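You operate a simulated robot arm through the tools that you are given. There is no shell and no other tool. Be economical: measure what you need, move in short steps, check, and stop when the job is done.

The job below is to be done with a simulated two-armed robot. You get a single attempt, and the scene is never put back.

TASK
Tighten everything that has worked slack on the fittings board.
Fine: wing nut, large nut, knob bolt and the shackle's silver pin, each finger snug where it sits.

The check looks at the end state, three seconds after you hand in, the way a careful person would. Anything else that was tipped, shoved, dropped, spilled or broken makes it a failure.

THE ROBOT
Two 7-joint arms with three-finger grippers on one trunk, on a base that drives. Base frame: it is fixed to the floor where the robot stands at the start and does not move with it; the origin is under the middle of the robot, x ahead of it, y to its left, z up. Units: m, degrees, N and s.
The left shoulder is at the start at [0.029, 0.154, 1.039], the right one opposite. With the tool pointing down near the work surface each hand reaches from about 0.1 to 0.6 m from the robot's upright axis, wherever it stands, measured 20 degrees to its own side. Places, roughly: knob bolt (4x4x5 cm) [0.5, 0.1, 0.9]; large nut (3x2x2 cm) [0.5, 0, 0.9]; silver pin (3x3x8 cm) [0.5, 0.1, 0.9]; silver shackle (7x3x5 cm) [0.6, 0.1, 0.9]; thick stud [0.5, 0, 0.9]; thin stud [0.5, -0.1, 0.9]; wide socket [0.5, 0.1, 0.9]; wing nut (6x2x3 cm) [0.5, -0.1, 0.9]. Payload 2.69 kg a hand.
The tool frame of a hand sits at the grasp point between the pads (the TCP): z along the fingers, y along the line on which they close. The tips reach 0.029 m beyond it. Largest opening 0.12 m; the body of the gripper starts 0.078 m behind the TCP.
Orientation is that of the tool frame in the base frame, as a unit quaternion [x, y, z, w]. With the fingers straight down and closing along the base's y, the tool's x points along the base's -x, its y along +y and its z along -z.

THE INTERFACE
- The arms move only by the tool arm_command. It takes "left_series", "right_series" or both (then of equal length, played together; a hand with none holds still); each is a list of rows, each an object of numbers (a shift or turn left out is 0, a gripper value left out holds the last): "tx", "ty", "tz": the shift along the tool's x, y, z in m; "wx", "wy", "wz": the turn, a rotation vector about the tool's x, y, z in degrees. In form: [{"tx": .., "ty": .., "tz": .., "wx": .., "wy": .., "wz": ..}, ...]. A call has 1 to 8 rows; each row shifts and turns the commanded pose from where the row before left it, along the tool's axes as they then stand. "left_hand" and "right_hand" are, for a hand that has rows, the finger opening in m, from 0 to 0.12, set as the call begins (left out, the last holds). Rows are played at 5 a second. More than 0.05 m and 8.6 degrees between two rows, or a gripper value outside its range, and nothing of the call is played. Where a pose cannot be reached the arm comes as near as it can. A force on the tool above 60 N (or 10 N above the force at the start of the call, whichever is more), or a blocked arm, ends the call early, and 0.2 s more pass. The fingers move at their own pace and stop on an object; they squeeze with about 20 N. The grip force told is the motor's: it shows also when the fingers shut on nothing. Time passes only in rows, and 0.2 s behind the last, so rows that do not move let the fingers close. It gives the time, the measured TCP pose, the force on the tool (base axes), the opening and the grip force at its end, in the units of the frame above (readings bear some noise), with the torque about the TCP (base axes, N m) and any sound that the robot's microphone picked up.
- Cameras (640 x 400 px; columns grow to the right, rows downward): "scene" is now at [0.1362, -0.0007, 1.2255]; the picture's right is [-0.01, -1.00, 0.00], its down [-0.21, 0.00, -0.98] and it looks along [0.98, -0.01, -0.21] (base axes); focal length 214 px, centre (320, 200). "left" rides on the left gripper at [0.063, 0, -0.104] in its tool frame; the picture's right is [0.00, 1.00, 0.00], its down [-0.83, 0.00, -0.56] and it looks along [-0.56, 0.00, 0.83] (tool axes); focal length 275 px, centre (320, 200). "right" rides on the right gripper at [0.063, 0, -0.104] in its tool frame; the picture's right is [0.00, 1.00, 0.00], its down [-0.83, 0.00, -0.56] and it looks along [-0.56, 0.00, 0.83] (tool axes); focal length 275 px, centre (320, 200).
- snapshot(camera): a new picture of that camera. The clock stands still meanwhile.
- raise_lower(by): slides the trunk up (or, below 0, down) by that many m; the arms and the scene camera ride with it, the base frame stays. It gives what a move gives, with no picture.
- base_move(legs): drives the robot by 1 to 6 legs, each [ahead, left, turn to the left] in m, m and degrees, along the robot's own axes; the way and the turn of a leg run together, so that a leg with both is an arc; at most 1.5 m and 180 degrees a leg. The arms and the cameras ride along, it lands a little off, and it stops where it bumps. It gives what a move gives.
- aim_head(pan, tilt): turns the head with the scene camera to pan (to the left, within 80 degrees either way) and tilt (down, from -29 to 69), counted from straight ahead of the robot. It gives what a move gives.
- measure_at(camera, pixels): for up to 12 pixels [column, row] of the newest picture of that camera ("zoom" is the newest enlarged one), the place [x, y, z] in the base frame of the surface seen there, good to about 0.002 m. The clock stands still meanwhile.
- enlarge(camera, box): a new picture of the part [left, top, right, bottom] of that camera's present view, enlarged. The clock stands still meanwhile.
- sign_off(): hands the job in; it is judged then, once.

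Work in short steps. Measure before you move; look again where a grasp or a placing could have gone wrong, and mend it. You have 80 turns and 62 pictures in all, those below and enlarged ones among them. Open the grippers and draw the arms clear of the work before you hand the job in, unless the task says otherwise; then end with one line.

The tools are called after "Emit:" as name(argument=value, ...) on one line, values as JSON. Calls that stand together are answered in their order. arm_command: Moves the arms, as the interface text tells. Its arguments: {"type":"object","properties":{"left_series":{"type":"array"},"left_hand":{"type":"number"},"right_series":{"type":"array"},"right_hand":{"type":"number"}},"required":[]} The other tools are called the same way: raise_lower (by) slides the trunk up or down; base_move (legs) drives the base; aim_head (pan, tilt) turns the head that bears the scene camera; snapshot (camera) takes a picture; measure_at (camera, pixels) gives the place of the surface under pixels of a picture; enlarge (camera, box) takes an enlarged picture of a part of a camera's view; sign_off () hands the job in.

At the start:

```text
t: 0.0
left_eef_pos: [0.3624, 0.1848, 1.1512]
left_tool_rot: [0.0, 1.0, 0.0, 0.001]
left_contact_force: [0.5, -0.9, 0.7]
left_wrist_torque: [0.01, 0.04, -0.02]
left_grip_width: 0.1201
left_gripper_force: 0.0
right_eef_pos: [0.2646, -0.0974, 1.1946]
right_tool_rot: [0.0, 1.0, 0.0, 0.0]
right_contact_force: [0.0, 0.3, -0.2]
right_wrist_torque: [-0.02, -0.01, 0.0]
right_grip_width: 0.1202
right_gripper_force: 0.1
trunk travel left (down, up): [-0.403, 0.035]
robot x, y, heading: [-0.0027, -0.0003, 0.1]
head pan, tilt: [-0.5, 12.4]
```

scene: 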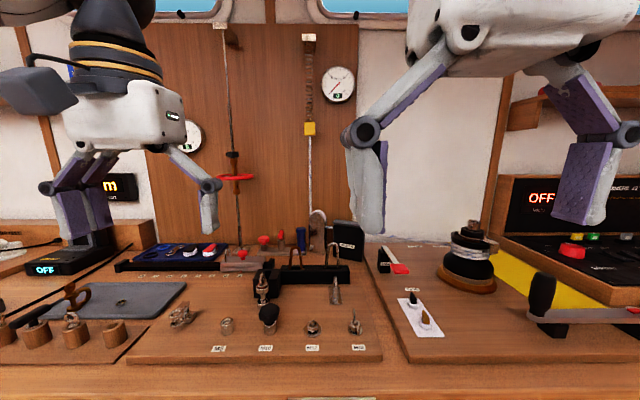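
right: 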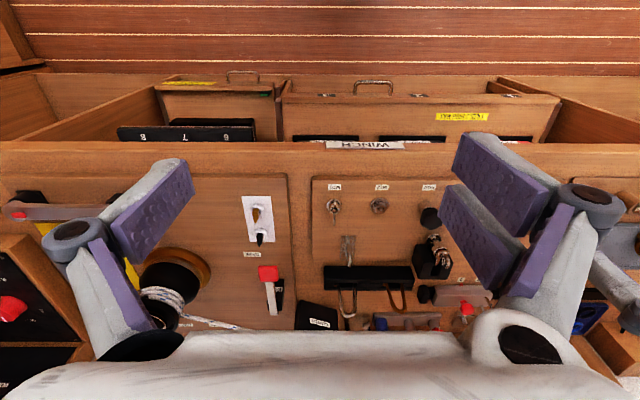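
left: 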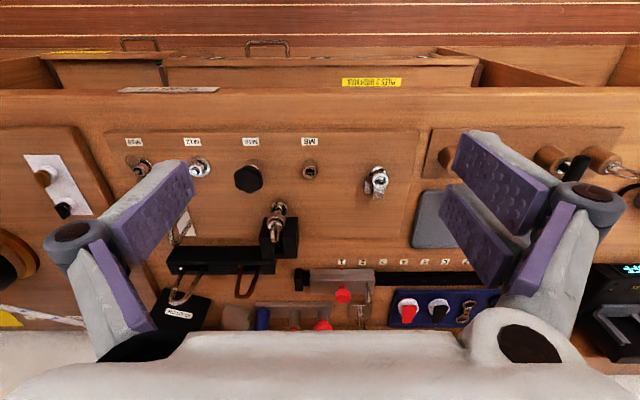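

I look closer at the board, in the scene picture around columns 120-390, rows 240-365.

Emit:
enlarge(camera="scene", box=[140, 230, 390, 365])

Emit:
enlarge(camera="left", box=[100, 120, 420, 320])

```text
2.56 times, centred on (265, 298) of scene
```

zoom: 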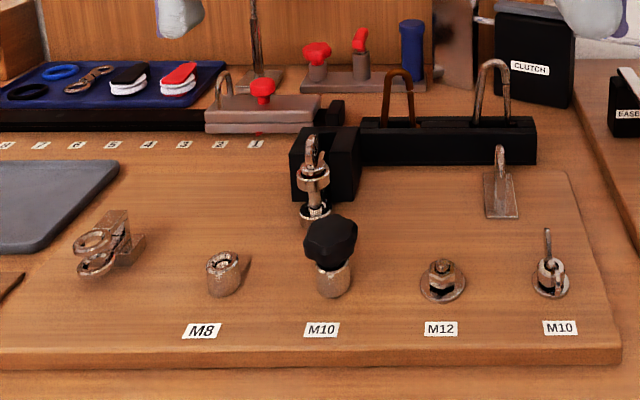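

```text
2.00 times, centred on (260, 220) of left
```

zoom: 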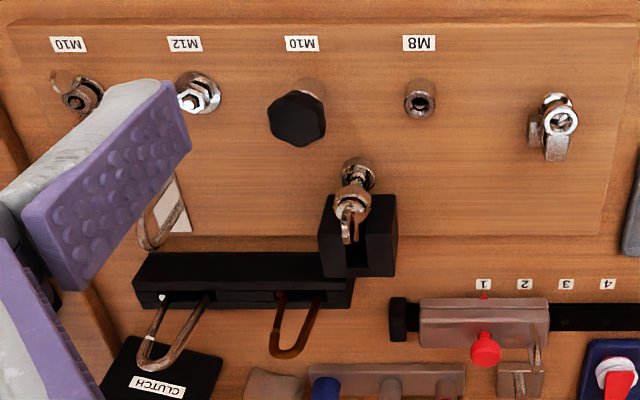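

The shackle seems to sit in the black block (scene 265,290) with its pin toward the robot. I measure all fittings from the left picture and the scene.

Emit:
snapshot(camera="scene")

Emit:
measure_at(camera="zoom", pixels=[[296, 118], [312, 85], [421, 98], [420, 82], [200, 95], [188, 102], [80, 103], [356, 168], [352, 205], [350, 235], [370, 235], [230, 60]])

Emit:
measure_at(camera="scene", pixels=[[269, 312], [269, 326], [313, 325], [313, 334], [355, 325], [263, 283], [262, 298], [263, 305], [262, 309], [180, 316], [355, 335], [262, 318]])

```text
56 pictures are left
```

scene: 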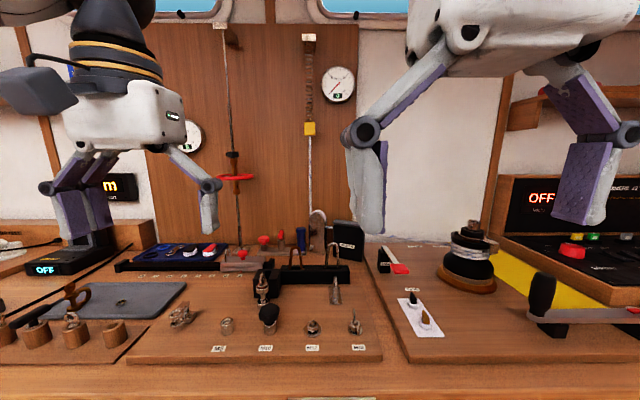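

```text
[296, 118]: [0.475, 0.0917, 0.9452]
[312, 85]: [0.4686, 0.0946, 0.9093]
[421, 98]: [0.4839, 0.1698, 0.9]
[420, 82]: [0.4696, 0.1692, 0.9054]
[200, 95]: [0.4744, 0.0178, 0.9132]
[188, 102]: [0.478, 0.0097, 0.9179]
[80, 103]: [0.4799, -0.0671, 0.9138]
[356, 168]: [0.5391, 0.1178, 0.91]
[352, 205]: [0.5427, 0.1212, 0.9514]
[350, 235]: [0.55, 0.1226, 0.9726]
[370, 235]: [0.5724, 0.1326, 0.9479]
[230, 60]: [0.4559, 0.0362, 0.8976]
```

```text
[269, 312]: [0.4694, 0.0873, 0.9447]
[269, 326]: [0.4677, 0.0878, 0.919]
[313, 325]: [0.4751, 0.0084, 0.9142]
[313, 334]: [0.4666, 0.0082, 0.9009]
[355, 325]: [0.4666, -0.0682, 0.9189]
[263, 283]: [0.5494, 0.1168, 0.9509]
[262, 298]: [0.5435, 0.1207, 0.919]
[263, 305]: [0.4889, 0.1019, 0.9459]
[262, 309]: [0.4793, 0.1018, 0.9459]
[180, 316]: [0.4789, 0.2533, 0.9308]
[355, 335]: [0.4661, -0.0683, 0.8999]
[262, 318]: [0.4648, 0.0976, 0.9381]
```

I bring the left hand nearer the shackle and knob for a close view (tips stay above z 1.04), and the right hand towards the wing nut.

Emit:
arm_command(left_series=[{"tx": -0.015, "ty": -0.02, "tz": 0.02}, {"tx": -0.015, "ty": -0.02, "tz": 0.02}, {"tx": -0.015, "ty": -0.02, "tz": 0.02}, {"tx": -0.015, "ty": -0.015, "tz": 0.01}], right_series=[{"tx": -0.025, "ty": 0.015, "tz": 0.03}, {"tx": -0.025, "ty": 0.015, "tz": 0.03}, {"tx": -0.025, "ty": 0.01, "tz": 0.03}, {"tx": -0.025, "tz": 0.02}])

Emit:
snapshot(camera="left")

Emit:
snapshot(camera="right")

```text
t: 1.0
left_eef_pos: [0.4227, 0.1098, 1.0791]
left_tool_rot: [0.0, 1.0, -0.001, 0.001]
left_contact_force: [0.9, -1.3, -0.1]
left_wrist_torque: [0.02, 0.03, 0.0]
left_grip_width: 0.1197
left_gripper_force: 0.1
right_eef_pos: [0.3653, -0.0568, 1.0831]
right_tool_rot: [0.0, 1.0, 0.001, 0.0]
right_contact_force: [0.5, -0.3, 0.1]
right_wrist_torque: [-0.03, -0.02, 0.01]
right_grip_width: 0.1201
right_gripper_force: 0.0
trunk travel left (down, up): [-0.403, 0.035]
robot x, y, heading: [-0.0002, 0.0009, 0.1]
head pan, tilt: [-0.5, 12.4]
```

```text
55 pictures are left
```

left: 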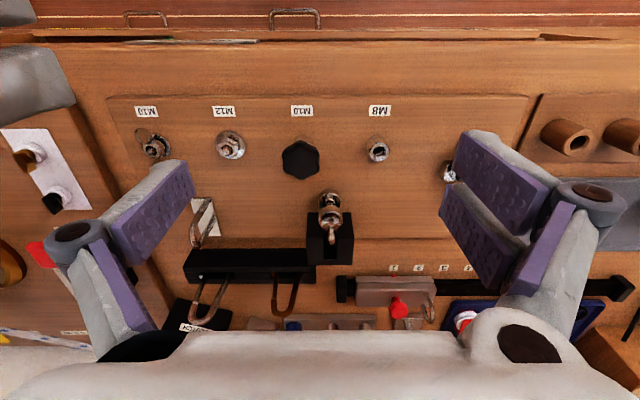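

```text
54 pictures are left
```

right: 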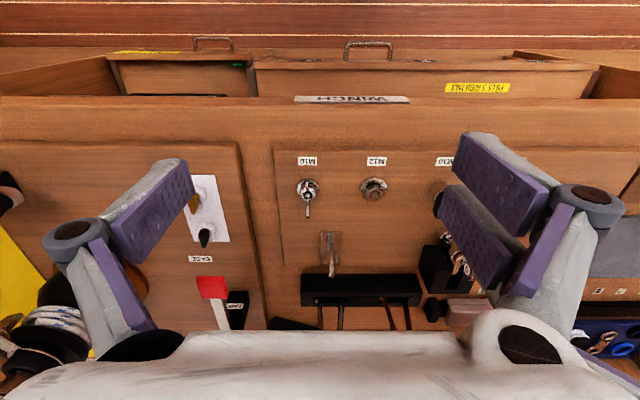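

The hand pictures are turned by 180 degrees (down = ahead). I enlarge the knob/shackle area (left: columns 270-390, rows 120-270) and the nuts (right: 280-400, 150-290).

Emit:
enlarge(camera="right", box=[280, 150, 408, 230])

Emit:
measure_at(camera="zoom", pixels=[[137, 190], [135, 270], [135, 320], [137, 150], [470, 195], [470, 150], [420, 190], [520, 190], [470, 235], [110, 190], [165, 190]])

Emit:
enlarge(camera="left", box=[250, 120, 410, 270])

```text
5.00 times, centred on (344, 190) of right
```

zoom: 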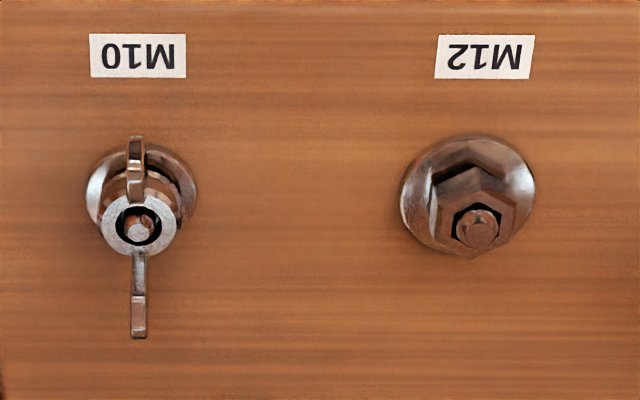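

```text
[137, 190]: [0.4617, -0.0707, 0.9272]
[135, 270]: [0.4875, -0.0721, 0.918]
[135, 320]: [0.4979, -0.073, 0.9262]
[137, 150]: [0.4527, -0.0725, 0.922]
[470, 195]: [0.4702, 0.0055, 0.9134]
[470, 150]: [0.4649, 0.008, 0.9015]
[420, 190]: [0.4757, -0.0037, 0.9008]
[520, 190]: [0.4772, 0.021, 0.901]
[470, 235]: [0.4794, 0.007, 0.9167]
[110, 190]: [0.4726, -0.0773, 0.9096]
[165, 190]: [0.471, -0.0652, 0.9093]
```

```text
2.67 times, centred on (330, 195) of left
```

zoom: 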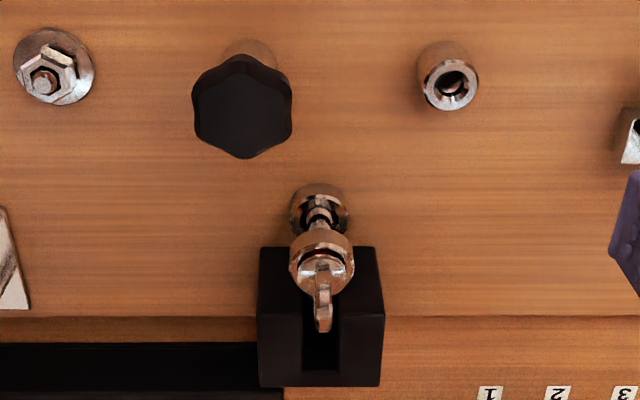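

The shackle's pin stands upright with a flat eye on top. I measure pin and knob.

Emit:
measure_at(camera="zoom", pixels=[[323, 325], [323, 300], [322, 268], [320, 250], [318, 215], [318, 195], [296, 265], [349, 265], [242, 110], [195, 110], [290, 110], [242, 155]])

Emit:
enlarge(camera="scene", box=[225, 260, 305, 345])

Emit:
measure_at(camera="zoom", pixels=[[300, 60], [300, 100], [300, 150], [300, 180], [300, 210]])

```text
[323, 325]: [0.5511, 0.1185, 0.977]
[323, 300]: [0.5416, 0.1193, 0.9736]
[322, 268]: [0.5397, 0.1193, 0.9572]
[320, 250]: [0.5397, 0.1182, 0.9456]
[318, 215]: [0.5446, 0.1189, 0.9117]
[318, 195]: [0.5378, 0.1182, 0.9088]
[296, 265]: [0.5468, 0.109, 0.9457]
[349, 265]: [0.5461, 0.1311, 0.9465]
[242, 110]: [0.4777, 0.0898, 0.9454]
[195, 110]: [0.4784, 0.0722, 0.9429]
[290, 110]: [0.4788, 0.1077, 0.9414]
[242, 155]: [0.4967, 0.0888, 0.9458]
```

```text
4.71 times, centred on (265, 302) of scene
```

zoom: 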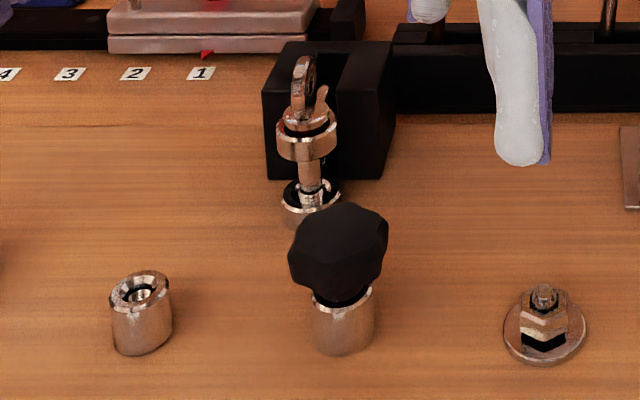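

```text
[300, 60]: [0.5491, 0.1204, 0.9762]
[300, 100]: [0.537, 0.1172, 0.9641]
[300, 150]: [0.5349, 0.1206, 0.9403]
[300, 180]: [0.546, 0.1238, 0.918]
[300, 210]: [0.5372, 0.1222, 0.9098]
```

Wing nut axis is about (0.476, -0.071) with its wings along x, top 0.926. I bring the right hand above it with a 0.05 opening.

Emit:
arm_command(right_series=[{"tx": -0.03, "ty": -0.004, "tz": 0.02}, {"tx": -0.03, "ty": -0.004, "tz": 0.02}, {"tx": -0.03, "ty": -0.004, "tz": 0.02}, {"tx": -0.0207, "ty": -0.002, "tz": 0.02}, {}], right_hand=0.05)

Emit:
snapshot(camera="right")

```text
t: 2.2
left_eef_pos: [0.4222, 0.1086, 1.0817]
left_tool_rot: [0.0, 1.0, 0.0, 0.002]
left_contact_force: [0.1, 0.4, -0.5]
left_wrist_torque: [0.01, 0.01, -0.06]
left_grip_width: 0.1197
left_gripper_force: 0.1
right_eef_pos: [0.4768, -0.0712, 1.0041]
right_tool_rot: [0.0, 1.0, 0.0, -0.001]
right_contact_force: [-0.7, -0.4, 0.3]
right_wrist_torque: [-0.03, 0.03, 0.0]
right_grip_width: 0.05
right_gripper_force: 0.0
trunk travel left (down, up): [-0.403, 0.035]
robot x, y, heading: [-0.0025, -0.0011, 0.0]
head pan, tilt: [-0.5, 12.4]
```

```text
50 pictures are left
```

right: 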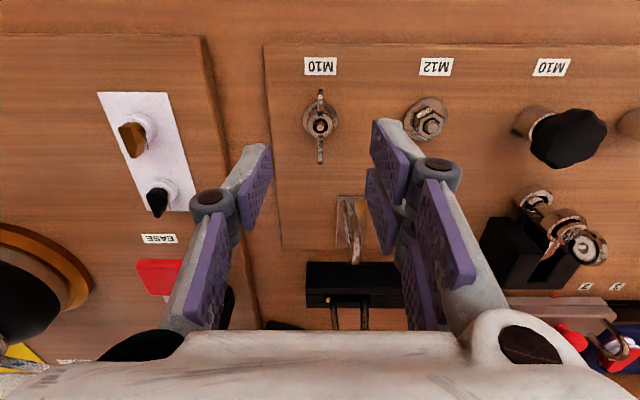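

The nut is in line at column 320. I measure it again from here before going down.

Emit:
enlarge(camera="right", box=[270, 80, 462, 200])

Emit:
measure_at(camera="zoom", pixels=[[167, 155], [167, 120], [167, 180], [165, 40], [168, 265], [145, 150], [188, 150], [530, 145], [500, 150], [556, 150], [530, 110], [530, 170]])

```text
3.33 times, centred on (366, 140) of right
```

zoom: 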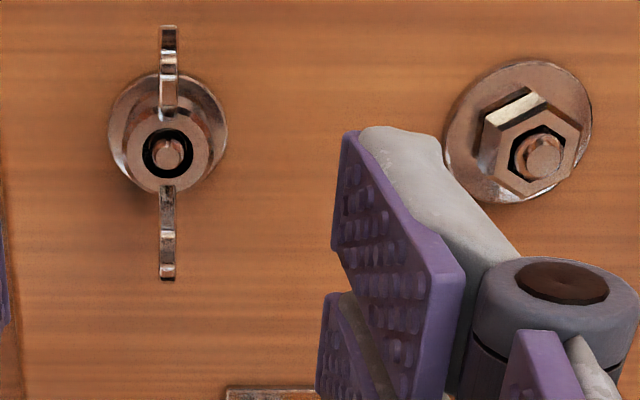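

```text
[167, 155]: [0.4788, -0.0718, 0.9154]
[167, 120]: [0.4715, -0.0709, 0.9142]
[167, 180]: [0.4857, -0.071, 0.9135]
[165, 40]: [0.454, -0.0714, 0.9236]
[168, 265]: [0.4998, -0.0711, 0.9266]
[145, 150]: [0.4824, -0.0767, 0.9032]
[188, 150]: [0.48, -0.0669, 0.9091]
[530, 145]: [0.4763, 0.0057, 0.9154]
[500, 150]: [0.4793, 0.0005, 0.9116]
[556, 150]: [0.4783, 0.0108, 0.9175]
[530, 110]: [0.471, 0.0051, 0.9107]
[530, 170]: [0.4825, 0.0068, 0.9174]
```

I descend to TCP z 0.934 (tips 0.905, just above the washer) and close on the hub.

Emit:
arm_command(right_series=[{"tx": -0.001, "tz": 0.02}, {"tz": 0.02}, {"tz": 0.02}, {"tz": 0.01}, {}])

Emit:
arm_command(right_series=[{}, {}, {}], right_hand=0.0)

Emit:
snapshot(camera="right")

```text
t: 3.4
left_eef_pos: [0.4239, 0.1078, 1.0807]
left_tool_rot: [-0.001, 1.0, -0.001, 0.002]
left_contact_force: [-0.5, -0.2, 0.0]
left_wrist_torque: [0.0, 0.01, 0.0]
left_grip_width: 0.1201
left_gripper_force: 0.0
right_eef_pos: [0.477, -0.0717, 0.9336]
right_tool_rot: [0.0, 1.0, 0.001, 0.0]
right_contact_force: [-0.1, -0.2, -0.1]
right_wrist_torque: [-0.04, -0.01, 0.0]
right_grip_width: 0.0501
right_gripper_force: 0.0
trunk travel left (down, up): [-0.403, 0.035]
robot x, y, heading: [0.0008, 0.0007, -0.3]
head pan, tilt: [-0.5, 12.4]
```

```text
t: 4.2
left_eef_pos: [0.423, 0.1098, 1.081]
left_tool_rot: [0.0, 1.0, 0.0, 0.002]
left_contact_force: [0.2, 0.6, -0.9]
left_wrist_torque: [0.01, 0.0, 0.03]
left_grip_width: 0.1198
left_gripper_force: 0.0
right_eef_pos: [0.4766, -0.0718, 0.9346]
right_tool_rot: [0.001, 1.0, 0.0, 0.0]
right_contact_force: [-0.1, -1.6, -0.2]
right_wrist_torque: [-0.05, -0.01, -0.02]
right_grip_width: 0.0171
right_gripper_force: 19.9
trunk travel left (down, up): [-0.403, 0.035]
robot x, y, heading: [0.0016, -0.0018, -0.0]
head pan, tilt: [-0.5, 12.4]
```

```text
48 pictures are left
```

right: 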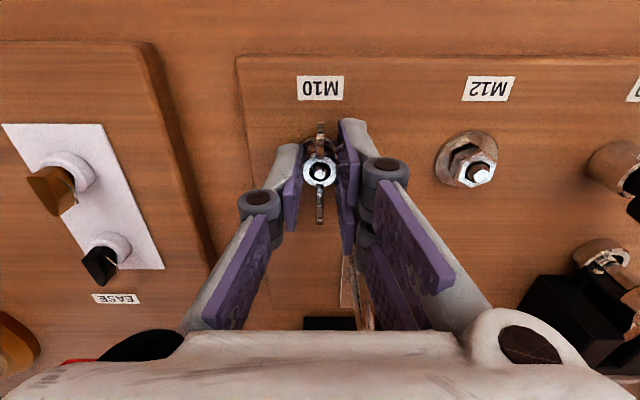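

Gripped on the hub (17 mm). I turn clockwise seen from above (+wz), 64 degrees.

Emit:
arm_command(right_series=[{"wz": 8}, {"wz": 8}, {"wz": 8}, {"wz": 8}, {"wz": 8}, {"wz": 8}, {"wz": 8}, {"wz": 8}])

Emit:
snapshot(camera="right")

```text
t: 6.0
left_eef_pos: [0.4247, 0.1097, 1.0792]
left_tool_rot: [0.0, 1.0, -0.001, 0.0]
left_contact_force: [-0.4, -0.1, -0.1]
left_wrist_torque: [0.01, -0.02, -0.01]
left_grip_width: 0.1198
left_gripper_force: 0.0
right_eef_pos: [0.4765, -0.0692, 0.9332]
right_tool_rot: [0.531, 0.848, 0.001, -0.001]
right_contact_force: [12.9, 12.9, -8.6]
right_wrist_torque: [0.26, -0.25, 0.1]
right_grip_width: 0.0169
right_gripper_force: 19.8
trunk travel left (down, up): [-0.403, 0.035]
robot x, y, heading: [-0.0038, 0.0006, 0.1]
head pan, tilt: [-0.5, 12.4]
```

```text
47 pictures are left
```

right: 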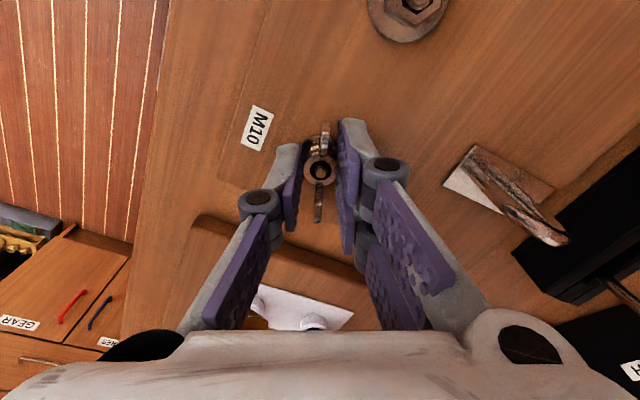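

The nut turned with the hand, torque low; a side force (13,13) N suggests the axis lies slightly toward +x +y, so I shift about 2 mm that way and keep turning.

Emit:
arm_command(right_series=[{"tx": 0.0009, "ty": 0.0025}, {"wz": 8}, {"wz": 8}, {"wz": 8}, {"wz": 8}, {"wz": 8}, {"wz": 8}])

```text
t: 7.6
left_eef_pos: [0.425, 0.1076, 1.0793]
left_tool_rot: [0.0, 1.0, 0.0, 0.002]
left_contact_force: [-0.5, -0.3, -0.1]
left_wrist_torque: [0.0, 0.0, -0.01]
left_grip_width: 0.1204
left_gripper_force: 0.1
right_eef_pos: [0.4789, -0.0681, 0.9331]
right_tool_rot: [0.83, 0.558, 0.0, 0.001]
right_contact_force: [10.0, 1.2, -10.4]
right_wrist_torque: [0.14, -0.27, 0.03]
right_grip_width: 0.0169
right_gripper_force: 20.2
trunk travel left (down, up): [-0.403, 0.035]
robot x, y, heading: [0.0024, -0.0037, 0.0]
head pan, tilt: [-0.5, 12.4]
```

112 degrees turned, torque about z still small. I follow down 0.6 mm and go on.

Emit:
arm_command(right_series=[{"ty": 0.001, "tz": 0.0006}, {"wz": 8}, {"wz": 8}, {"wz": 8}, {"wz": 8}, {"wz": 8}, {"wz": 8}])

Emit:
snapshot(camera="right")

```text
t: 9.2
left_eef_pos: [0.424, 0.1081, 1.0801]
left_tool_rot: [0.0, 1.0, 0.0, 0.001]
left_contact_force: [-0.4, -0.1, 0.2]
left_wrist_torque: [-0.04, 0.0, 0.01]
left_grip_width: 0.1202
left_gripper_force: 0.2
right_eef_pos: [0.48, -0.0699, 0.9328]
right_tool_rot: [0.985, 0.172, -0.001, 0.0]
right_contact_force: [13.0, -3.1, -2.0]
right_wrist_torque: [-0.07, -0.36, 0.03]
right_grip_width: 0.0168
right_gripper_force: 20.0
trunk travel left (down, up): [-0.403, 0.035]
robot x, y, heading: [0.0001, -0.004, 0.1]
head pan, tilt: [-0.5, 12.4]
```

```text
46 pictures are left
```

right: 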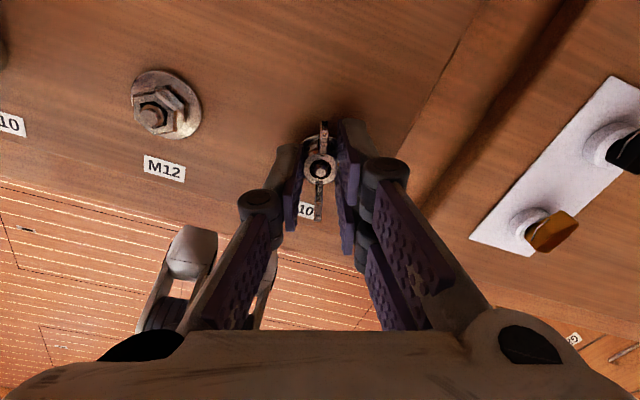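

160 degrees and still free. I continue.

Emit:
arm_command(right_series=[{"wz": 8}, {"wz": 8}, {"wz": 8}, {"wz": 8}, {"wz": 8}, {"wz": 8}, {"wz": 8}])

```text
t: 9.8
left_eef_pos: [0.421, 0.1125, 1.0807]
left_tool_rot: [-0.003, 1.0, -0.001, 0.002]
left_contact_force: [0.3, 0.2, -0.3]
left_wrist_torque: [0.09, 0.04, 0.01]
left_grip_width: 0.1199
left_gripper_force: 0.1
right_eef_pos: [0.4768, -0.0715, 0.9332]
right_tool_rot: [0.997, 0.074, 0.003, -0.02]
right_contact_force: [1.9, 36.9, 1.9]
right_wrist_torque: [0.88, 0.05, 0.05]
right_grip_width: 0.0168
right_gripper_force: 19.6
right hand out of reach, approached as far as the arm can: row 1, 2
trunk travel left (down, up): [-0.403, 0.035]
robot x, y, heading: [0.0016, 0.0057, 0.2]
head pan, tilt: [-0.5, 12.4]
stopped in row 2 (right hand): the force on the tool passed its limit at 61 N (the readings are from after the stop); the commanded pose is now the measured one
```

Wrist limit near 170 degrees. I open, lift, and turn back to see the nut.

Emit:
arm_command(right_series=[{}, {"tz": -0.015}, {"tz": -0.02}, {"wz": -8.5}, {"wz": -8.5}, {"wz": -8.5}, {"wz": -8.5}, {"wz": -8.5}], right_hand=0.05)

Emit:
arm_command(right_series=[{"wz": -8.5}, {"wz": -8.5}, {"wz": -8.5}, {"wz": -8.5}, {"wz": -8.5}, {"wz": -8.5}, {"wz": -8.5}, {"wz": -8.5}])

Emit:
arm_command(right_series=[{"wz": -8.5}, {"wz": -8.5}, {"wz": -8.5}, {"wz": -8.5}, {"wz": -8.5}, {"wz": -8.5}, {"wz": -8.5}])

Emit:
enlarge(camera="right", box=[220, 70, 428, 200])

```text
t: 11.6
left_eef_pos: [0.4223, 0.111, 1.0814]
left_tool_rot: [-0.002, 1.0, 0.0, 0.002]
left_contact_force: [-0.4, 0.8, -0.3]
left_wrist_torque: [0.04, -0.01, 0.0]
left_grip_width: 0.1202
left_gripper_force: 0.0
right_eef_pos: [0.4761, -0.0813, 0.9672]
right_tool_rot: [0.903, 0.428, 0.007, -0.013]
right_contact_force: [-0.4, -0.6, -0.5]
right_wrist_torque: [0.02, -0.01, 0.0]
right_grip_width: 0.0502
right_gripper_force: 0.1
trunk travel left (down, up): [-0.403, 0.035]
robot x, y, heading: [0.0015, 0.0017, 0.2]
head pan, tilt: [-0.5, 12.4]
```

```text
t: 13.4
left_eef_pos: [0.4225, 0.1107, 1.0807]
left_tool_rot: [-0.002, 1.0, 0.0, 0.001]
left_contact_force: [-0.3, -0.6, 0.4]
left_wrist_torque: [0.04, 0.02, -0.01]
left_grip_width: 0.1199
left_gripper_force: 0.0
right_eef_pos: [0.4765, -0.082, 0.9673]
right_tool_rot: [0.509, 0.861, 0.013, -0.008]
right_contact_force: [0.5, 0.7, -0.8]
right_wrist_torque: [-0.01, 0.0, 0.0]
right_grip_width: 0.0503
right_gripper_force: 0.1
trunk travel left (down, up): [-0.403, 0.035]
robot x, y, heading: [0.0006, -0.0012, 0.4]
head pan, tilt: [-0.5, 12.4]
```

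```text
t: 15.0
left_eef_pos: [0.4235, 0.1107, 1.0808]
left_tool_rot: [-0.002, 1.0, 0.0, 0.001]
left_contact_force: [0.2, -0.1, 0.5]
left_wrist_torque: [0.01, 0.01, 0.0]
left_grip_width: 0.1201
left_gripper_force: 0.0
right_eef_pos: [0.477, -0.0816, 0.9675]
right_tool_rot: [0.015, 1.0, 0.014, 0.0]
right_contact_force: [0.0, -0.7, -0.2]
right_wrist_torque: [-0.07, 0.03, -0.01]
right_grip_width: 0.0502
right_gripper_force: 0.0
trunk travel left (down, up): [-0.403, 0.035]
robot x, y, heading: [0.0, 0.0007, 0.2]
head pan, tilt: [-0.5, 12.4]
```

```text
3.08 times, centred on (324, 135) of right
```

zoom: 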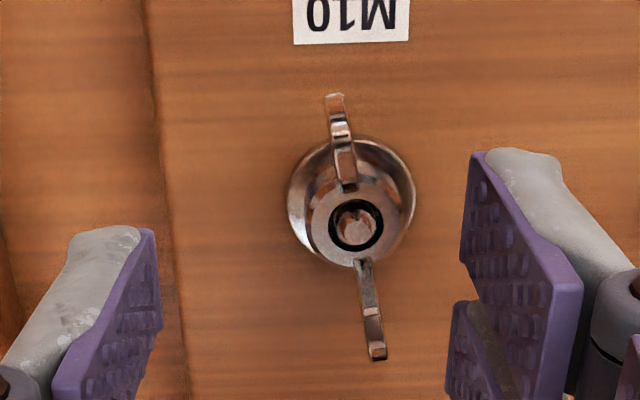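

The nut turned about 172 degrees. I measure its height and centre again.

Emit:
measure_at(camera="zoom", pixels=[[335, 105], [377, 350], [357, 225], [325, 235], [385, 235], [372, 252], [320, 220], [395, 215], [300, 200], [405, 180], [358, 165], [340, 230]])

```text
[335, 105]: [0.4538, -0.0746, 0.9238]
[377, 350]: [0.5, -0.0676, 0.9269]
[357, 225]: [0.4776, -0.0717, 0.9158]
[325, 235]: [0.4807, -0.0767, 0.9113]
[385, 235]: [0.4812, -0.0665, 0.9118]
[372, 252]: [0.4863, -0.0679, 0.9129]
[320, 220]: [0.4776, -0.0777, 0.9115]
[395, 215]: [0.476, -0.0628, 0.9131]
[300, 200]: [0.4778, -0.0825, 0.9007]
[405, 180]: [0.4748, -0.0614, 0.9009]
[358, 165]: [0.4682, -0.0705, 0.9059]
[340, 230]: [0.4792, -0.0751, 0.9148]
```

Axis (0.477, -0.0713). I straighten the small tilt, centre, turn to match the wings (-8 degrees), descend, and close.

Emit:
arm_command(right_series=[{"ty": 0.0103, "wx": 1.6}, {"wz": -5}, {"wz": -4.7}, {"tz": 0.015}, {"tz": 0.012}, {"tz": 0.007}, {}])

Emit:
arm_command(right_series=[{}, {}, {}], right_hand=0.0)

```text
t: 16.6
left_eef_pos: [0.4221, 0.1095, 1.0818]
left_tool_rot: [-0.001, 1.0, 0.0, 0.002]
left_contact_force: [0.0, -0.2, 0.6]
left_wrist_torque: [0.02, -0.03, 0.0]
left_grip_width: 0.1201
left_gripper_force: 0.0
right_eef_pos: [0.4763, -0.0719, 0.9326]
right_tool_rot: [-0.068, 0.998, 0.0, 0.0]
right_contact_force: [-0.6, -0.1, 0.3]
right_wrist_torque: [0.01, -0.02, 0.03]
right_grip_width: 0.0499
right_gripper_force: 0.1
trunk travel left (down, up): [-0.403, 0.035]
robot x, y, heading: [-0.0014, -0.0013, 0.1]
head pan, tilt: [-0.5, 12.4]
```

```text
t: 17.4
left_eef_pos: [0.4216, 0.11, 1.0804]
left_tool_rot: [-0.002, 1.0, 0.0, 0.001]
left_contact_force: [0.4, -0.4, 1.3]
left_wrist_torque: [0.0, -0.01, 0.02]
left_grip_width: 0.1202
left_gripper_force: 0.2
right_eef_pos: [0.4755, -0.0708, 0.9333]
right_tool_rot: [-0.068, 0.998, 0.0, 0.0]
right_contact_force: [-0.1, 2.2, -0.6]
right_wrist_torque: [0.05, -0.02, 0.0]
right_grip_width: 0.0171
right_gripper_force: 19.7
trunk travel left (down, up): [-0.403, 0.035]
robot x, y, heading: [-0.0027, -0.0021, 0.4]
head pan, tilt: [-0.5, 12.4]
```

Gripped. Turning on, with a 1 mm shift to +x.

Emit:
arm_command(right_series=[{"tx": -0.0012, "wz": 8}, {"wz": 8}, {"wz": 8}, {"wz": 8}, {"wz": 8}, {"wz": 8}, {"wz": 8}, {"wz": 8}])

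Emit:
arm_command(right_series=[{"wz": 8, "tz": 0.0003}, {"wz": 8}, {"wz": 8}, {"wz": 8}, {"wz": 8}, {"wz": 8}, {"wz": 8}])

```text
t: 19.2
left_eef_pos: [0.4229, 0.1113, 1.0816]
left_tool_rot: [-0.002, 1.0, -0.001, 0.0]
left_contact_force: [-0.9, -0.1, -0.5]
left_wrist_torque: [-0.03, 0.03, 0.01]
left_grip_width: 0.1201
left_gripper_force: 0.0
right_eef_pos: [0.4799, -0.0688, 0.934]
right_tool_rot: [0.472, 0.882, 0.0, -0.001]
right_contact_force: [-3.1, 10.9, -7.9]
right_wrist_torque: [0.32, 0.12, 0.0]
right_grip_width: 0.0168
right_gripper_force: 20.1
trunk travel left (down, up): [-0.403, 0.035]
robot x, y, heading: [-0.0025, -0.0006, 0.4]
head pan, tilt: [-0.5, 12.4]
```

```text
t: 20.8
left_eef_pos: [0.4233, 0.1116, 1.0807]
left_tool_rot: [-0.002, 1.0, 0.0, 0.0]
left_contact_force: [-0.2, 0.3, 0.2]
left_wrist_torque: [0.0, -0.02, 0.0]
left_grip_width: 0.1198
left_gripper_force: 0.1
right_eef_pos: [0.4799, -0.0703, 0.9329]
right_tool_rot: [0.831, 0.556, 0.001, 0.0]
right_contact_force: [3.1, 12.8, -7.4]
right_wrist_torque: [0.38, -0.1, 0.03]
right_grip_width: 0.0166
right_gripper_force: 20.0
trunk travel left (down, up): [-0.403, 0.035]
robot x, y, heading: [0.0021, 0.0011, 0.0]
head pan, tilt: [-0.5, 12.4]
```

Still free-running. Another 48 degrees, following down.

Emit:
arm_command(right_series=[{"wz": 8, "tz": 0.0005}, {"wz": 8}, {"wz": 8}, {"wz": 8}, {"wz": 8}, {"wz": 6}])

Emit:
snapshot(camera="right")

```text
t: 22.2
left_eef_pos: [0.4229, 0.112, 1.0804]
left_tool_rot: [-0.002, 1.0, -0.001, 0.001]
left_contact_force: [-0.4, 0.1, -0.8]
left_wrist_torque: [0.01, 0.01, -0.01]
left_grip_width: 0.1202
left_gripper_force: 0.1
right_eef_pos: [0.4795, -0.07, 0.933]
right_tool_rot: [0.982, 0.188, 0.001, -0.001]
right_contact_force: [10.3, 9.9, 2.5]
right_wrist_torque: [0.31, -0.22, 0.03]
right_grip_width: 0.0166
right_gripper_force: 20.1
trunk travel left (down, up): [-0.403, 0.035]
robot x, y, heading: [0.001, 0.0045, 0.1]
head pan, tilt: [-0.5, 12.4]
```

```text
44 pictures are left
```

right: 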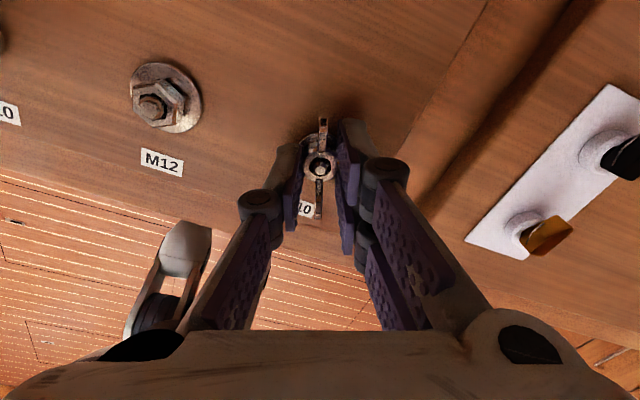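

I regrip: open, lift 32 mm, turn back 180 degrees, descend to the same height and close.

Emit:
arm_command(right_series=[{}, {"tz": -0.016}, {"tz": -0.016}, {"wz": -8.5}, {"wz": -8.5}, {"wz": -8.5}, {"wz": -8.5}, {"wz": -8.5}], right_hand=0.05)

Emit:
arm_command(right_series=[{"wz": -8.5}, {"wz": -8.5}, {"wz": -8.5}, {"wz": -8.5}, {"wz": -8.5}, {"wz": -8.5}, {"wz": -8.5}, {"wz": -8.5}])

Emit:
arm_command(right_series=[{"wz": -8.5}, {"wz": -8.5}, {"wz": -8.5}, {"wz": -8.5}, {"wz": -8.5}, {"wz": -8.5}, {"wz": -8.5}, {"wz": -8.5}])

Emit:
enlarge(camera="right", box=[220, 70, 428, 200])

```text
t: 24.0
left_eef_pos: [0.4224, 0.1108, 1.0809]
left_tool_rot: [-0.002, 1.0, 0.0, 0.002]
left_contact_force: [-0.6, 0.4, -0.8]
left_wrist_torque: [0.0, 0.02, 0.05]
left_grip_width: 0.1201
left_gripper_force: 0.0
right_eef_pos: [0.4784, -0.071, 0.9648]
right_tool_rot: [0.847, 0.532, 0.0, 0.0]
right_contact_force: [0.0, -0.2, -0.3]
right_wrist_torque: [-0.02, 0.01, 0.0]
right_grip_width: 0.0497
right_gripper_force: 0.1
trunk travel left (down, up): [-0.403, 0.035]
robot x, y, heading: [-0.0014, 0.0029, 0.3]
head pan, tilt: [-0.5, 12.4]
```

```text
t: 25.8
left_eef_pos: [0.4226, 0.1098, 1.0801]
left_tool_rot: [-0.001, 1.0, -0.001, 0.002]
left_contact_force: [-0.3, 0.5, -0.4]
left_wrist_torque: [-0.02, -0.03, 0.0]
left_grip_width: 0.12
left_gripper_force: 0.1
right_eef_pos: [0.4785, -0.0711, 0.9645]
right_tool_rot: [0.404, 0.915, -0.001, 0.0]
right_contact_force: [0.0, -0.3, -0.3]
right_wrist_torque: [-0.01, 0.01, 0.0]
right_grip_width: 0.05
right_gripper_force: 0.1
trunk travel left (down, up): [-0.403, 0.035]
robot x, y, heading: [0.001, 0.0021, -0.1]
head pan, tilt: [-0.5, 12.4]
```

```text
t: 27.6
left_eef_pos: [0.4219, 0.1101, 1.0806]
left_tool_rot: [-0.002, 1.0, 0.0, 0.001]
left_contact_force: [0.6, -1.2, 0.7]
left_wrist_torque: [-0.02, -0.02, 0.0]
left_grip_width: 0.1202
left_gripper_force: 0.0
right_eef_pos: [0.4794, -0.0704, 0.9655]
right_tool_rot: [-0.179, 0.984, 0.0, 0.0]
right_contact_force: [0.3, -0.4, 0.0]
right_wrist_torque: [-0.01, -0.03, -0.01]
right_grip_width: 0.05
right_gripper_force: 0.2
trunk travel left (down, up): [-0.403, 0.035]
robot x, y, heading: [0.0012, 0.0011, 0.2]
head pan, tilt: [-0.5, 12.4]
```

```text
3.08 times, centred on (324, 135) of right
```

zoom: 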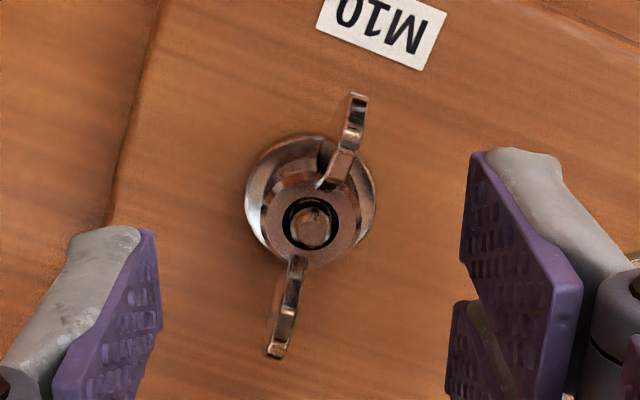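

The wings look off by about 15 degrees from the fingers; I measure them.

Emit:
measure_at(camera="zoom", pixels=[[356, 105], [277, 348], [310, 225], [285, 240], [338, 230], [320, 200], [260, 190], [365, 200]])

```text
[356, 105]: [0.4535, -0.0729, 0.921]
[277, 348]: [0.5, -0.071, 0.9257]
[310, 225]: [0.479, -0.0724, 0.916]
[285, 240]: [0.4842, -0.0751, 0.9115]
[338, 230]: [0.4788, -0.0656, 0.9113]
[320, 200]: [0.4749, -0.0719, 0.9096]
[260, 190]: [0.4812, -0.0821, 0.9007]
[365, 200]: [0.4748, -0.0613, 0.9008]
```

Wings now at about -2.4 degrees, ends slightly lower than before (about 1 mm). I align, centre, descend, and close, then turn on.

Emit:
arm_command(right_series=[{"wz": 8.5}, {"wz": 8.5}, {"wz": 1.2, "tx": 0.0018, "ty": -0.0008}, {"tz": 0.016}, {"tz": 0.0165}, {}])

Emit:
arm_command(right_series=[{}, {}, {}], right_hand=0.0)

Emit:
arm_command(right_series=[{"wz": 8}, {"wz": 8}, {"wz": 8}, {"wz": 8}, {"wz": 8}, {"wz": 8}, {"wz": 8}, {"wz": 8}])

Emit:
arm_command(right_series=[{"wz": 8, "tz": 0.0003}, {"wz": 8}, {"wz": 8}, {"wz": 8}, {"wz": 8}, {"wz": 8}, {"wz": 8}])

```text
t: 29.0
left_eef_pos: [0.4231, 0.1115, 1.0802]
left_tool_rot: [-0.002, 1.0, 0.0, 0.002]
left_contact_force: [-0.1, 0.3, 0.2]
left_wrist_torque: [0.02, 0.01, 0.01]
left_grip_width: 0.12
left_gripper_force: 0.1
right_eef_pos: [0.4769, -0.071, 0.9333]
right_tool_rot: [-0.018, 1.0, 0.0, 0.001]
right_contact_force: [-0.1, -0.1, 0.1]
right_wrist_torque: [0.02, 0.01, 0.01]
right_grip_width: 0.0499
right_gripper_force: 0.1
trunk travel left (down, up): [-0.403, 0.035]
robot x, y, heading: [-0.0038, 0.0006, 0.3]
head pan, tilt: [-0.5, 12.4]
```

```text
t: 29.8
left_eef_pos: [0.4226, 0.1121, 1.0798]
left_tool_rot: [-0.002, 1.0, 0.0, 0.001]
left_contact_force: [0.5, 0.6, -0.6]
left_wrist_torque: [-0.03, 0.01, 0.0]
left_grip_width: 0.12
left_gripper_force: 0.1
right_eef_pos: [0.4769, -0.0707, 0.9318]
right_tool_rot: [-0.019, 1.0, 0.001, -0.001]
right_contact_force: [-0.5, 7.7, -1.5]
right_wrist_torque: [0.19, -0.01, 0.08]
right_grip_width: 0.017
right_gripper_force: 20.1
trunk travel left (down, up): [-0.403, 0.035]
robot x, y, heading: [0.0014, -0.0008, 0.1]
head pan, tilt: [-0.5, 12.4]
```

```text
t: 31.6
left_eef_pos: [0.4242, 0.1131, 1.0809]
left_tool_rot: [-0.002, 1.0, -0.001, 0.001]
left_contact_force: [0.3, 0.5, 0.1]
left_wrist_torque: [0.01, -0.01, -0.01]
left_grip_width: 0.1198
left_gripper_force: 0.0
right_eef_pos: [0.4778, -0.07, 0.9311]
right_tool_rot: [0.515, 0.857, 0.0, 0.0]
right_contact_force: [8.5, 17.7, -2.6]
right_wrist_torque: [0.47, -0.19, 0.09]
right_grip_width: 0.0169
right_gripper_force: 19.9
trunk travel left (down, up): [-0.403, 0.035]
robot x, y, heading: [-0.0001, -0.0051, 0.6]
head pan, tilt: [-0.5, 12.4]
```

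```text
t: 33.2
left_eef_pos: [0.4243, 0.1128, 1.0785]
left_tool_rot: [-0.001, 1.0, -0.002, 0.0]
left_contact_force: [-0.1, -0.3, 1.0]
left_wrist_torque: [0.01, -0.02, -0.01]
left_grip_width: 0.1201
left_gripper_force: 0.1
right_eef_pos: [0.4828, -0.0674, 0.9323]
right_tool_rot: [0.856, 0.516, 0.004, 0.002]
right_contact_force: [35.0, 24.2, 7.7]
right_wrist_torque: [0.06, -0.45, 1.86]
right_grip_width: 0.0324
right_gripper_force: 20.3
trunk travel left (down, up): [-0.403, 0.035]
robot x, y, heading: [0.0001, 0.0011, 0.3]
head pan, tilt: [-0.5, 12.4]
```

Torque shot up to 1.9 Nm and the fingers were forced open by the wings: the nut has stopped, i.e. snug. I release and look.

Emit:
arm_command(right_series=[{}, {}, {"tz": -0.016}, {"tz": -0.016}, {"wz": -8.5}, {"wz": -8.5}, {"wz": -8.5}, {"wz": -8.5}], right_hand=0.06)

Emit:
arm_command(right_series=[{"wz": -8.5}, {"wz": -8.5}, {"wz": -8.5}, {"wz": -8.5}, {"wz": -8.5}, {"wz": -8.5}, {"wz": -8.5}, {"wz": -8.5}])

Emit:
enlarge(camera="right", box=[220, 70, 428, 200])

Emit:
measure_at(camera="zoom", pixels=[[310, 225], [285, 240], [338, 230], [260, 190], [365, 200]])

```text
t: 35.0
left_eef_pos: [0.4219, 0.1109, 1.08]
left_tool_rot: [-0.001, 1.0, 0.0, 0.002]
left_contact_force: [-0.2, -0.6, 0.3]
left_wrist_torque: [0.0, 0.0, -0.03]
left_grip_width: 0.1202
left_gripper_force: 0.0
right_eef_pos: [0.4752, -0.072, 0.9643]
right_tool_rot: [0.668, 0.744, 0.0, 0.0]
right_contact_force: [-0.6, 0.3, -0.3]
right_wrist_torque: [0.0, 0.0, 0.0]
right_grip_width: 0.0598
right_gripper_force: 0.1
trunk travel left (down, up): [-0.403, 0.035]
robot x, y, heading: [0.005, 0.001, 0.2]
head pan, tilt: [-0.5, 12.4]
```

```text
t: 36.8
left_eef_pos: [0.4222, 0.1101, 1.0814]
left_tool_rot: [-0.002, 1.0, 0.001, 0.001]
left_contact_force: [0.0, -0.1, -0.3]
left_wrist_torque: [0.01, 0.01, 0.01]
left_grip_width: 0.1201
left_gripper_force: 0.0
right_eef_pos: [0.4763, -0.0713, 0.9648]
right_tool_rot: [0.137, 0.991, 0.0, 0.0]
right_contact_force: [0.7, 0.2, 1.2]
right_wrist_torque: [0.0, 0.0, 0.0]
right_grip_width: 0.06
right_gripper_force: 0.1
trunk travel left (down, up): [-0.403, 0.035]
robot x, y, heading: [0.0014, -0.0006, 0.2]
head pan, tilt: [-0.5, 12.4]
```

```text
3.08 times, centred on (324, 135) of right
```

zoom: 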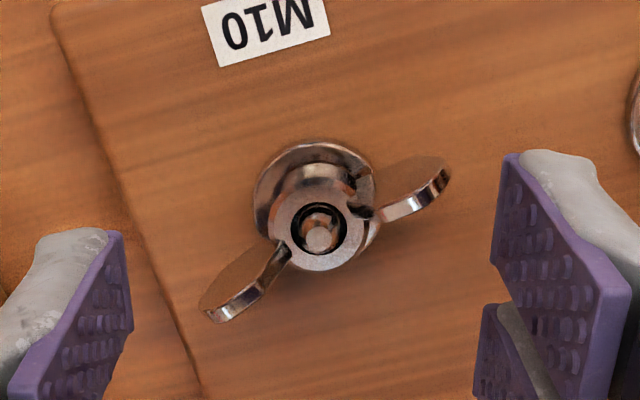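

```text
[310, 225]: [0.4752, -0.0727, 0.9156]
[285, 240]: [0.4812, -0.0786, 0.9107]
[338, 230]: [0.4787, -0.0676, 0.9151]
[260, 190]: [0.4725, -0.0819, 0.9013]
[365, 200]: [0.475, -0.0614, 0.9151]
```

The wing nut sits firm (wings at about 80 degrees, hand went on 38 degrees past it). Next the large nut: left hand moves clear, right hand goes above (0.477, 0.006).

Emit:
arm_command(left_series=[{"ty": 0.04}, {"ty": 0.04}, {"ty": 0.04}, {"ty": 0.02}, {}, {}], right_series=[{"tz": -0.02, "wz": -8}, {"wz": -7.7}, {"ty": 0.03}, {"ty": 0.03}, {"ty": 0.0175}, {}])

Emit:
enlarge(camera="right", box=[256, 70, 384, 150])

Emit:
measure_at(camera="zoom", pixels=[[320, 200], [320, 240], [320, 260], [270, 200], [370, 200], [320, 150], [250, 150], [390, 150]])

```text
t: 38.2
left_eef_pos: [0.4223, 0.2509, 1.0805]
left_tool_rot: [-0.001, 1.0, 0.0, 0.001]
left_contact_force: [0.1, 0.3, -0.5]
left_wrist_torque: [0.02, 0.01, -0.02]
left_grip_width: 0.1199
left_gripper_force: 0.0
right_eef_pos: [0.4761, 0.0056, 0.9852]
right_tool_rot: [0.001, 1.0, 0.001, 0.0]
right_contact_force: [0.2, -0.3, -0.6]
right_wrist_torque: [-0.02, -0.02, 0.03]
right_grip_width: 0.0601
right_gripper_force: 0.0
trunk travel left (down, up): [-0.403, 0.035]
robot x, y, heading: [-0.0014, 0.0032, 0.3]
head pan, tilt: [-0.5, 12.4]
```

```text
5.00 times, centred on (320, 110) of right
```

zoom: 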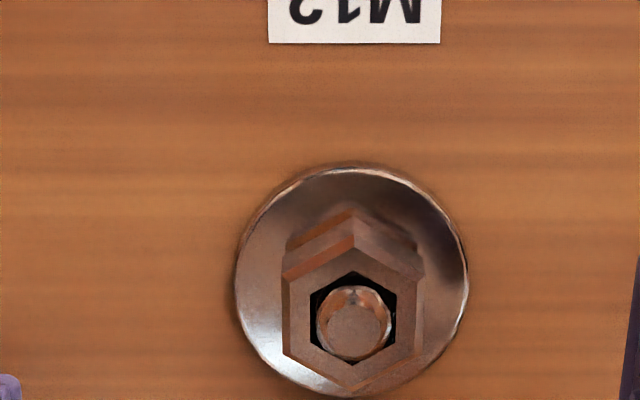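

```text
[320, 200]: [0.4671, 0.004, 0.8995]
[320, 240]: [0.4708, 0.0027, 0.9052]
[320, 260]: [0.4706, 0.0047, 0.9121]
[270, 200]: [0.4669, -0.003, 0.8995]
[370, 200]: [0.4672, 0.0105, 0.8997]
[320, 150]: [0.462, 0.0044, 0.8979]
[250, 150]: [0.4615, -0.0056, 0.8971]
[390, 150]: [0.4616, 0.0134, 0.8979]
```

The hex flats already face ±y, matching the fingers. I measure its edges.

Emit:
measure_at(camera="zoom", pixels=[[355, 330], [290, 300], [415, 300], [300, 340], [405, 345], [352, 375], [354, 225], [245, 290], [463, 290], [354, 250]])

```text
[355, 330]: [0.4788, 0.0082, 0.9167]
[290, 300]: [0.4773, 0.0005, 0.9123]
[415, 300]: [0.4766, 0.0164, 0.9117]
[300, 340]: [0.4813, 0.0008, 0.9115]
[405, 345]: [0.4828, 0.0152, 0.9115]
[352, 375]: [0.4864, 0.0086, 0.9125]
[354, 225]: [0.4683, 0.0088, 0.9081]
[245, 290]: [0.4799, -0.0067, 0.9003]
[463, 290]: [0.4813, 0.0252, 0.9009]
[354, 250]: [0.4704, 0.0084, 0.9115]
```

Nut centre (0.478, 0.0083), top 0.912, washer 0.9005. I descend to TCP 0.9318 and close, then turn.

Emit:
arm_command(right_series=[{"tx": -0.0019, "ty": 0.0027}, {"tz": 0.02}, {"tz": 0.02}, {"tz": 0.0134}, {}])

Emit:
arm_command(right_series=[{}, {}, {}], right_hand=0.0)

Emit:
arm_command(right_series=[{"wz": 8}, {"wz": 8}, {"wz": 8}, {"wz": 8}, {"wz": 8}])

Emit:
snapshot(camera="right")

```text
t: 39.4
left_eef_pos: [0.4237, 0.2508, 1.0806]
left_tool_rot: [-0.002, 1.0, 0.0, 0.002]
left_contact_force: [0.4, 0.5, -0.2]
left_wrist_torque: [-0.03, -0.01, 0.0]
left_grip_width: 0.1199
left_gripper_force: 0.0
right_eef_pos: [0.479, 0.0092, 0.9318]
right_tool_rot: [0.002, 1.0, 0.0, 0.0]
right_contact_force: [1.0, -0.6, -0.5]
right_wrist_torque: [0.03, 0.02, -0.01]
right_grip_width: 0.06
right_gripper_force: 0.2
trunk travel left (down, up): [-0.403, 0.035]
robot x, y, heading: [-0.0026, -0.001, 0.4]
head pan, tilt: [-0.5, 12.4]
```

```text
t: 40.2
left_eef_pos: [0.4225, 0.2516, 1.0806]
left_tool_rot: [-0.002, 1.0, -0.001, 0.001]
left_contact_force: [0.1, -0.3, -0.1]
left_wrist_torque: [0.02, 0.0, -0.01]
left_grip_width: 0.1197
left_gripper_force: 0.1
right_eef_pos: [0.4788, 0.01, 0.9321]
right_tool_rot: [0.002, 1.0, 0.002, 0.0]
right_contact_force: [-0.5, 8.2, -1.2]
right_wrist_torque: [0.24, -0.01, 0.0]
right_grip_width: 0.0181
right_gripper_force: 19.4
trunk travel left (down, up): [-0.403, 0.035]
robot x, y, heading: [-0.0006, 0.001, 0.0]
head pan, tilt: [-0.5, 12.4]
```

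```text
t: 41.4
left_eef_pos: [0.4244, 0.2518, 1.0805]
left_tool_rot: [-0.002, 1.0, -0.001, 0.002]
left_contact_force: [-0.4, 0.6, 0.1]
left_wrist_torque: [0.01, -0.01, 0.01]
left_grip_width: 0.1201
left_gripper_force: 0.0
right_eef_pos: [0.4799, 0.0096, 0.9306]
right_tool_rot: [0.345, 0.939, 0.0, 0.0]
right_contact_force: [1.7, 11.4, 4.5]
right_wrist_torque: [0.5, 0.16, 0.03]
right_grip_width: 0.0182
right_gripper_force: 19.8
trunk travel left (down, up): [-0.403, 0.035]
robot x, y, heading: [-0.0003, 0.0022, 0.1]
head pan, tilt: [-0.5, 12.4]
```

```text
40 pictures are left
```

right: 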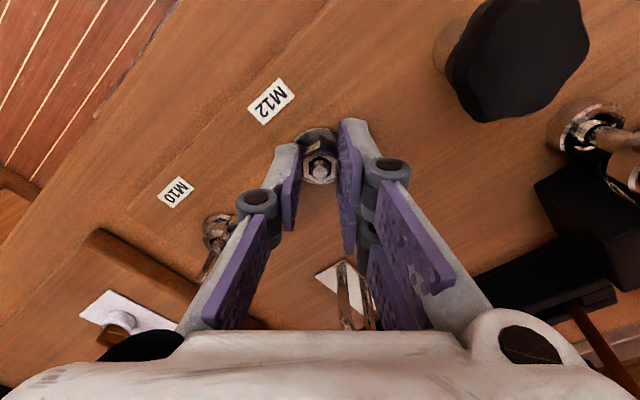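

It turns freely. I shift 1 mm to the axis side and go on to about 150 degrees.

Emit:
arm_command(right_series=[{"wz": 8, "ty": 0.001, "tx": 0.0005}, {"wz": 8}, {"wz": 8}, {"wz": 8}, {"wz": 8}, {"wz": 8}, {"wz": 8}])

Emit:
arm_command(right_series=[{"wz": 8, "tz": 0.0003}, {"wz": 8}, {"wz": 8}, {"wz": 8}, {"wz": 8}, {"wz": 8}, {"wz": 6}])

```text
t: 43.0
left_eef_pos: [0.4223, 0.2499, 1.0801]
left_tool_rot: [-0.001, 1.0, 0.0, 0.002]
left_contact_force: [0.0, -0.1, -0.4]
left_wrist_torque: [0.01, -0.02, -0.01]
left_grip_width: 0.12
left_gripper_force: 0.1
right_eef_pos: [0.4792, 0.0096, 0.9313]
right_tool_rot: [0.745, 0.667, 0.0, 0.0]
right_contact_force: [0.8, 4.9, 1.9]
right_wrist_torque: [0.48, 0.01, 0.04]
right_grip_width: 0.0181
right_gripper_force: 19.9
trunk travel left (down, up): [-0.403, 0.035]
robot x, y, heading: [0.0019, 0.0015, 0.3]
head pan, tilt: [-0.5, 12.4]
```

```text
t: 44.6
left_eef_pos: [0.4238, 0.2519, 1.0803]
left_tool_rot: [-0.002, 1.0, 0.0, 0.002]
left_contact_force: [-0.5, 0.4, 0.4]
left_wrist_torque: [-0.04, 0.06, 0.05]
left_grip_width: 0.1201
left_gripper_force: 0.0
right_eef_pos: [0.4789, 0.0093, 0.9303]
right_tool_rot: [0.966, 0.257, 0.001, -0.002]
right_contact_force: [3.0, 8.1, 3.4]
right_wrist_torque: [0.38, -0.36, 0.01]
right_grip_width: 0.018
right_gripper_force: 19.9
trunk travel left (down, up): [-0.403, 0.035]
robot x, y, heading: [0.0007, 0.0024, 0.3]
head pan, tilt: [-0.5, 12.4]
```

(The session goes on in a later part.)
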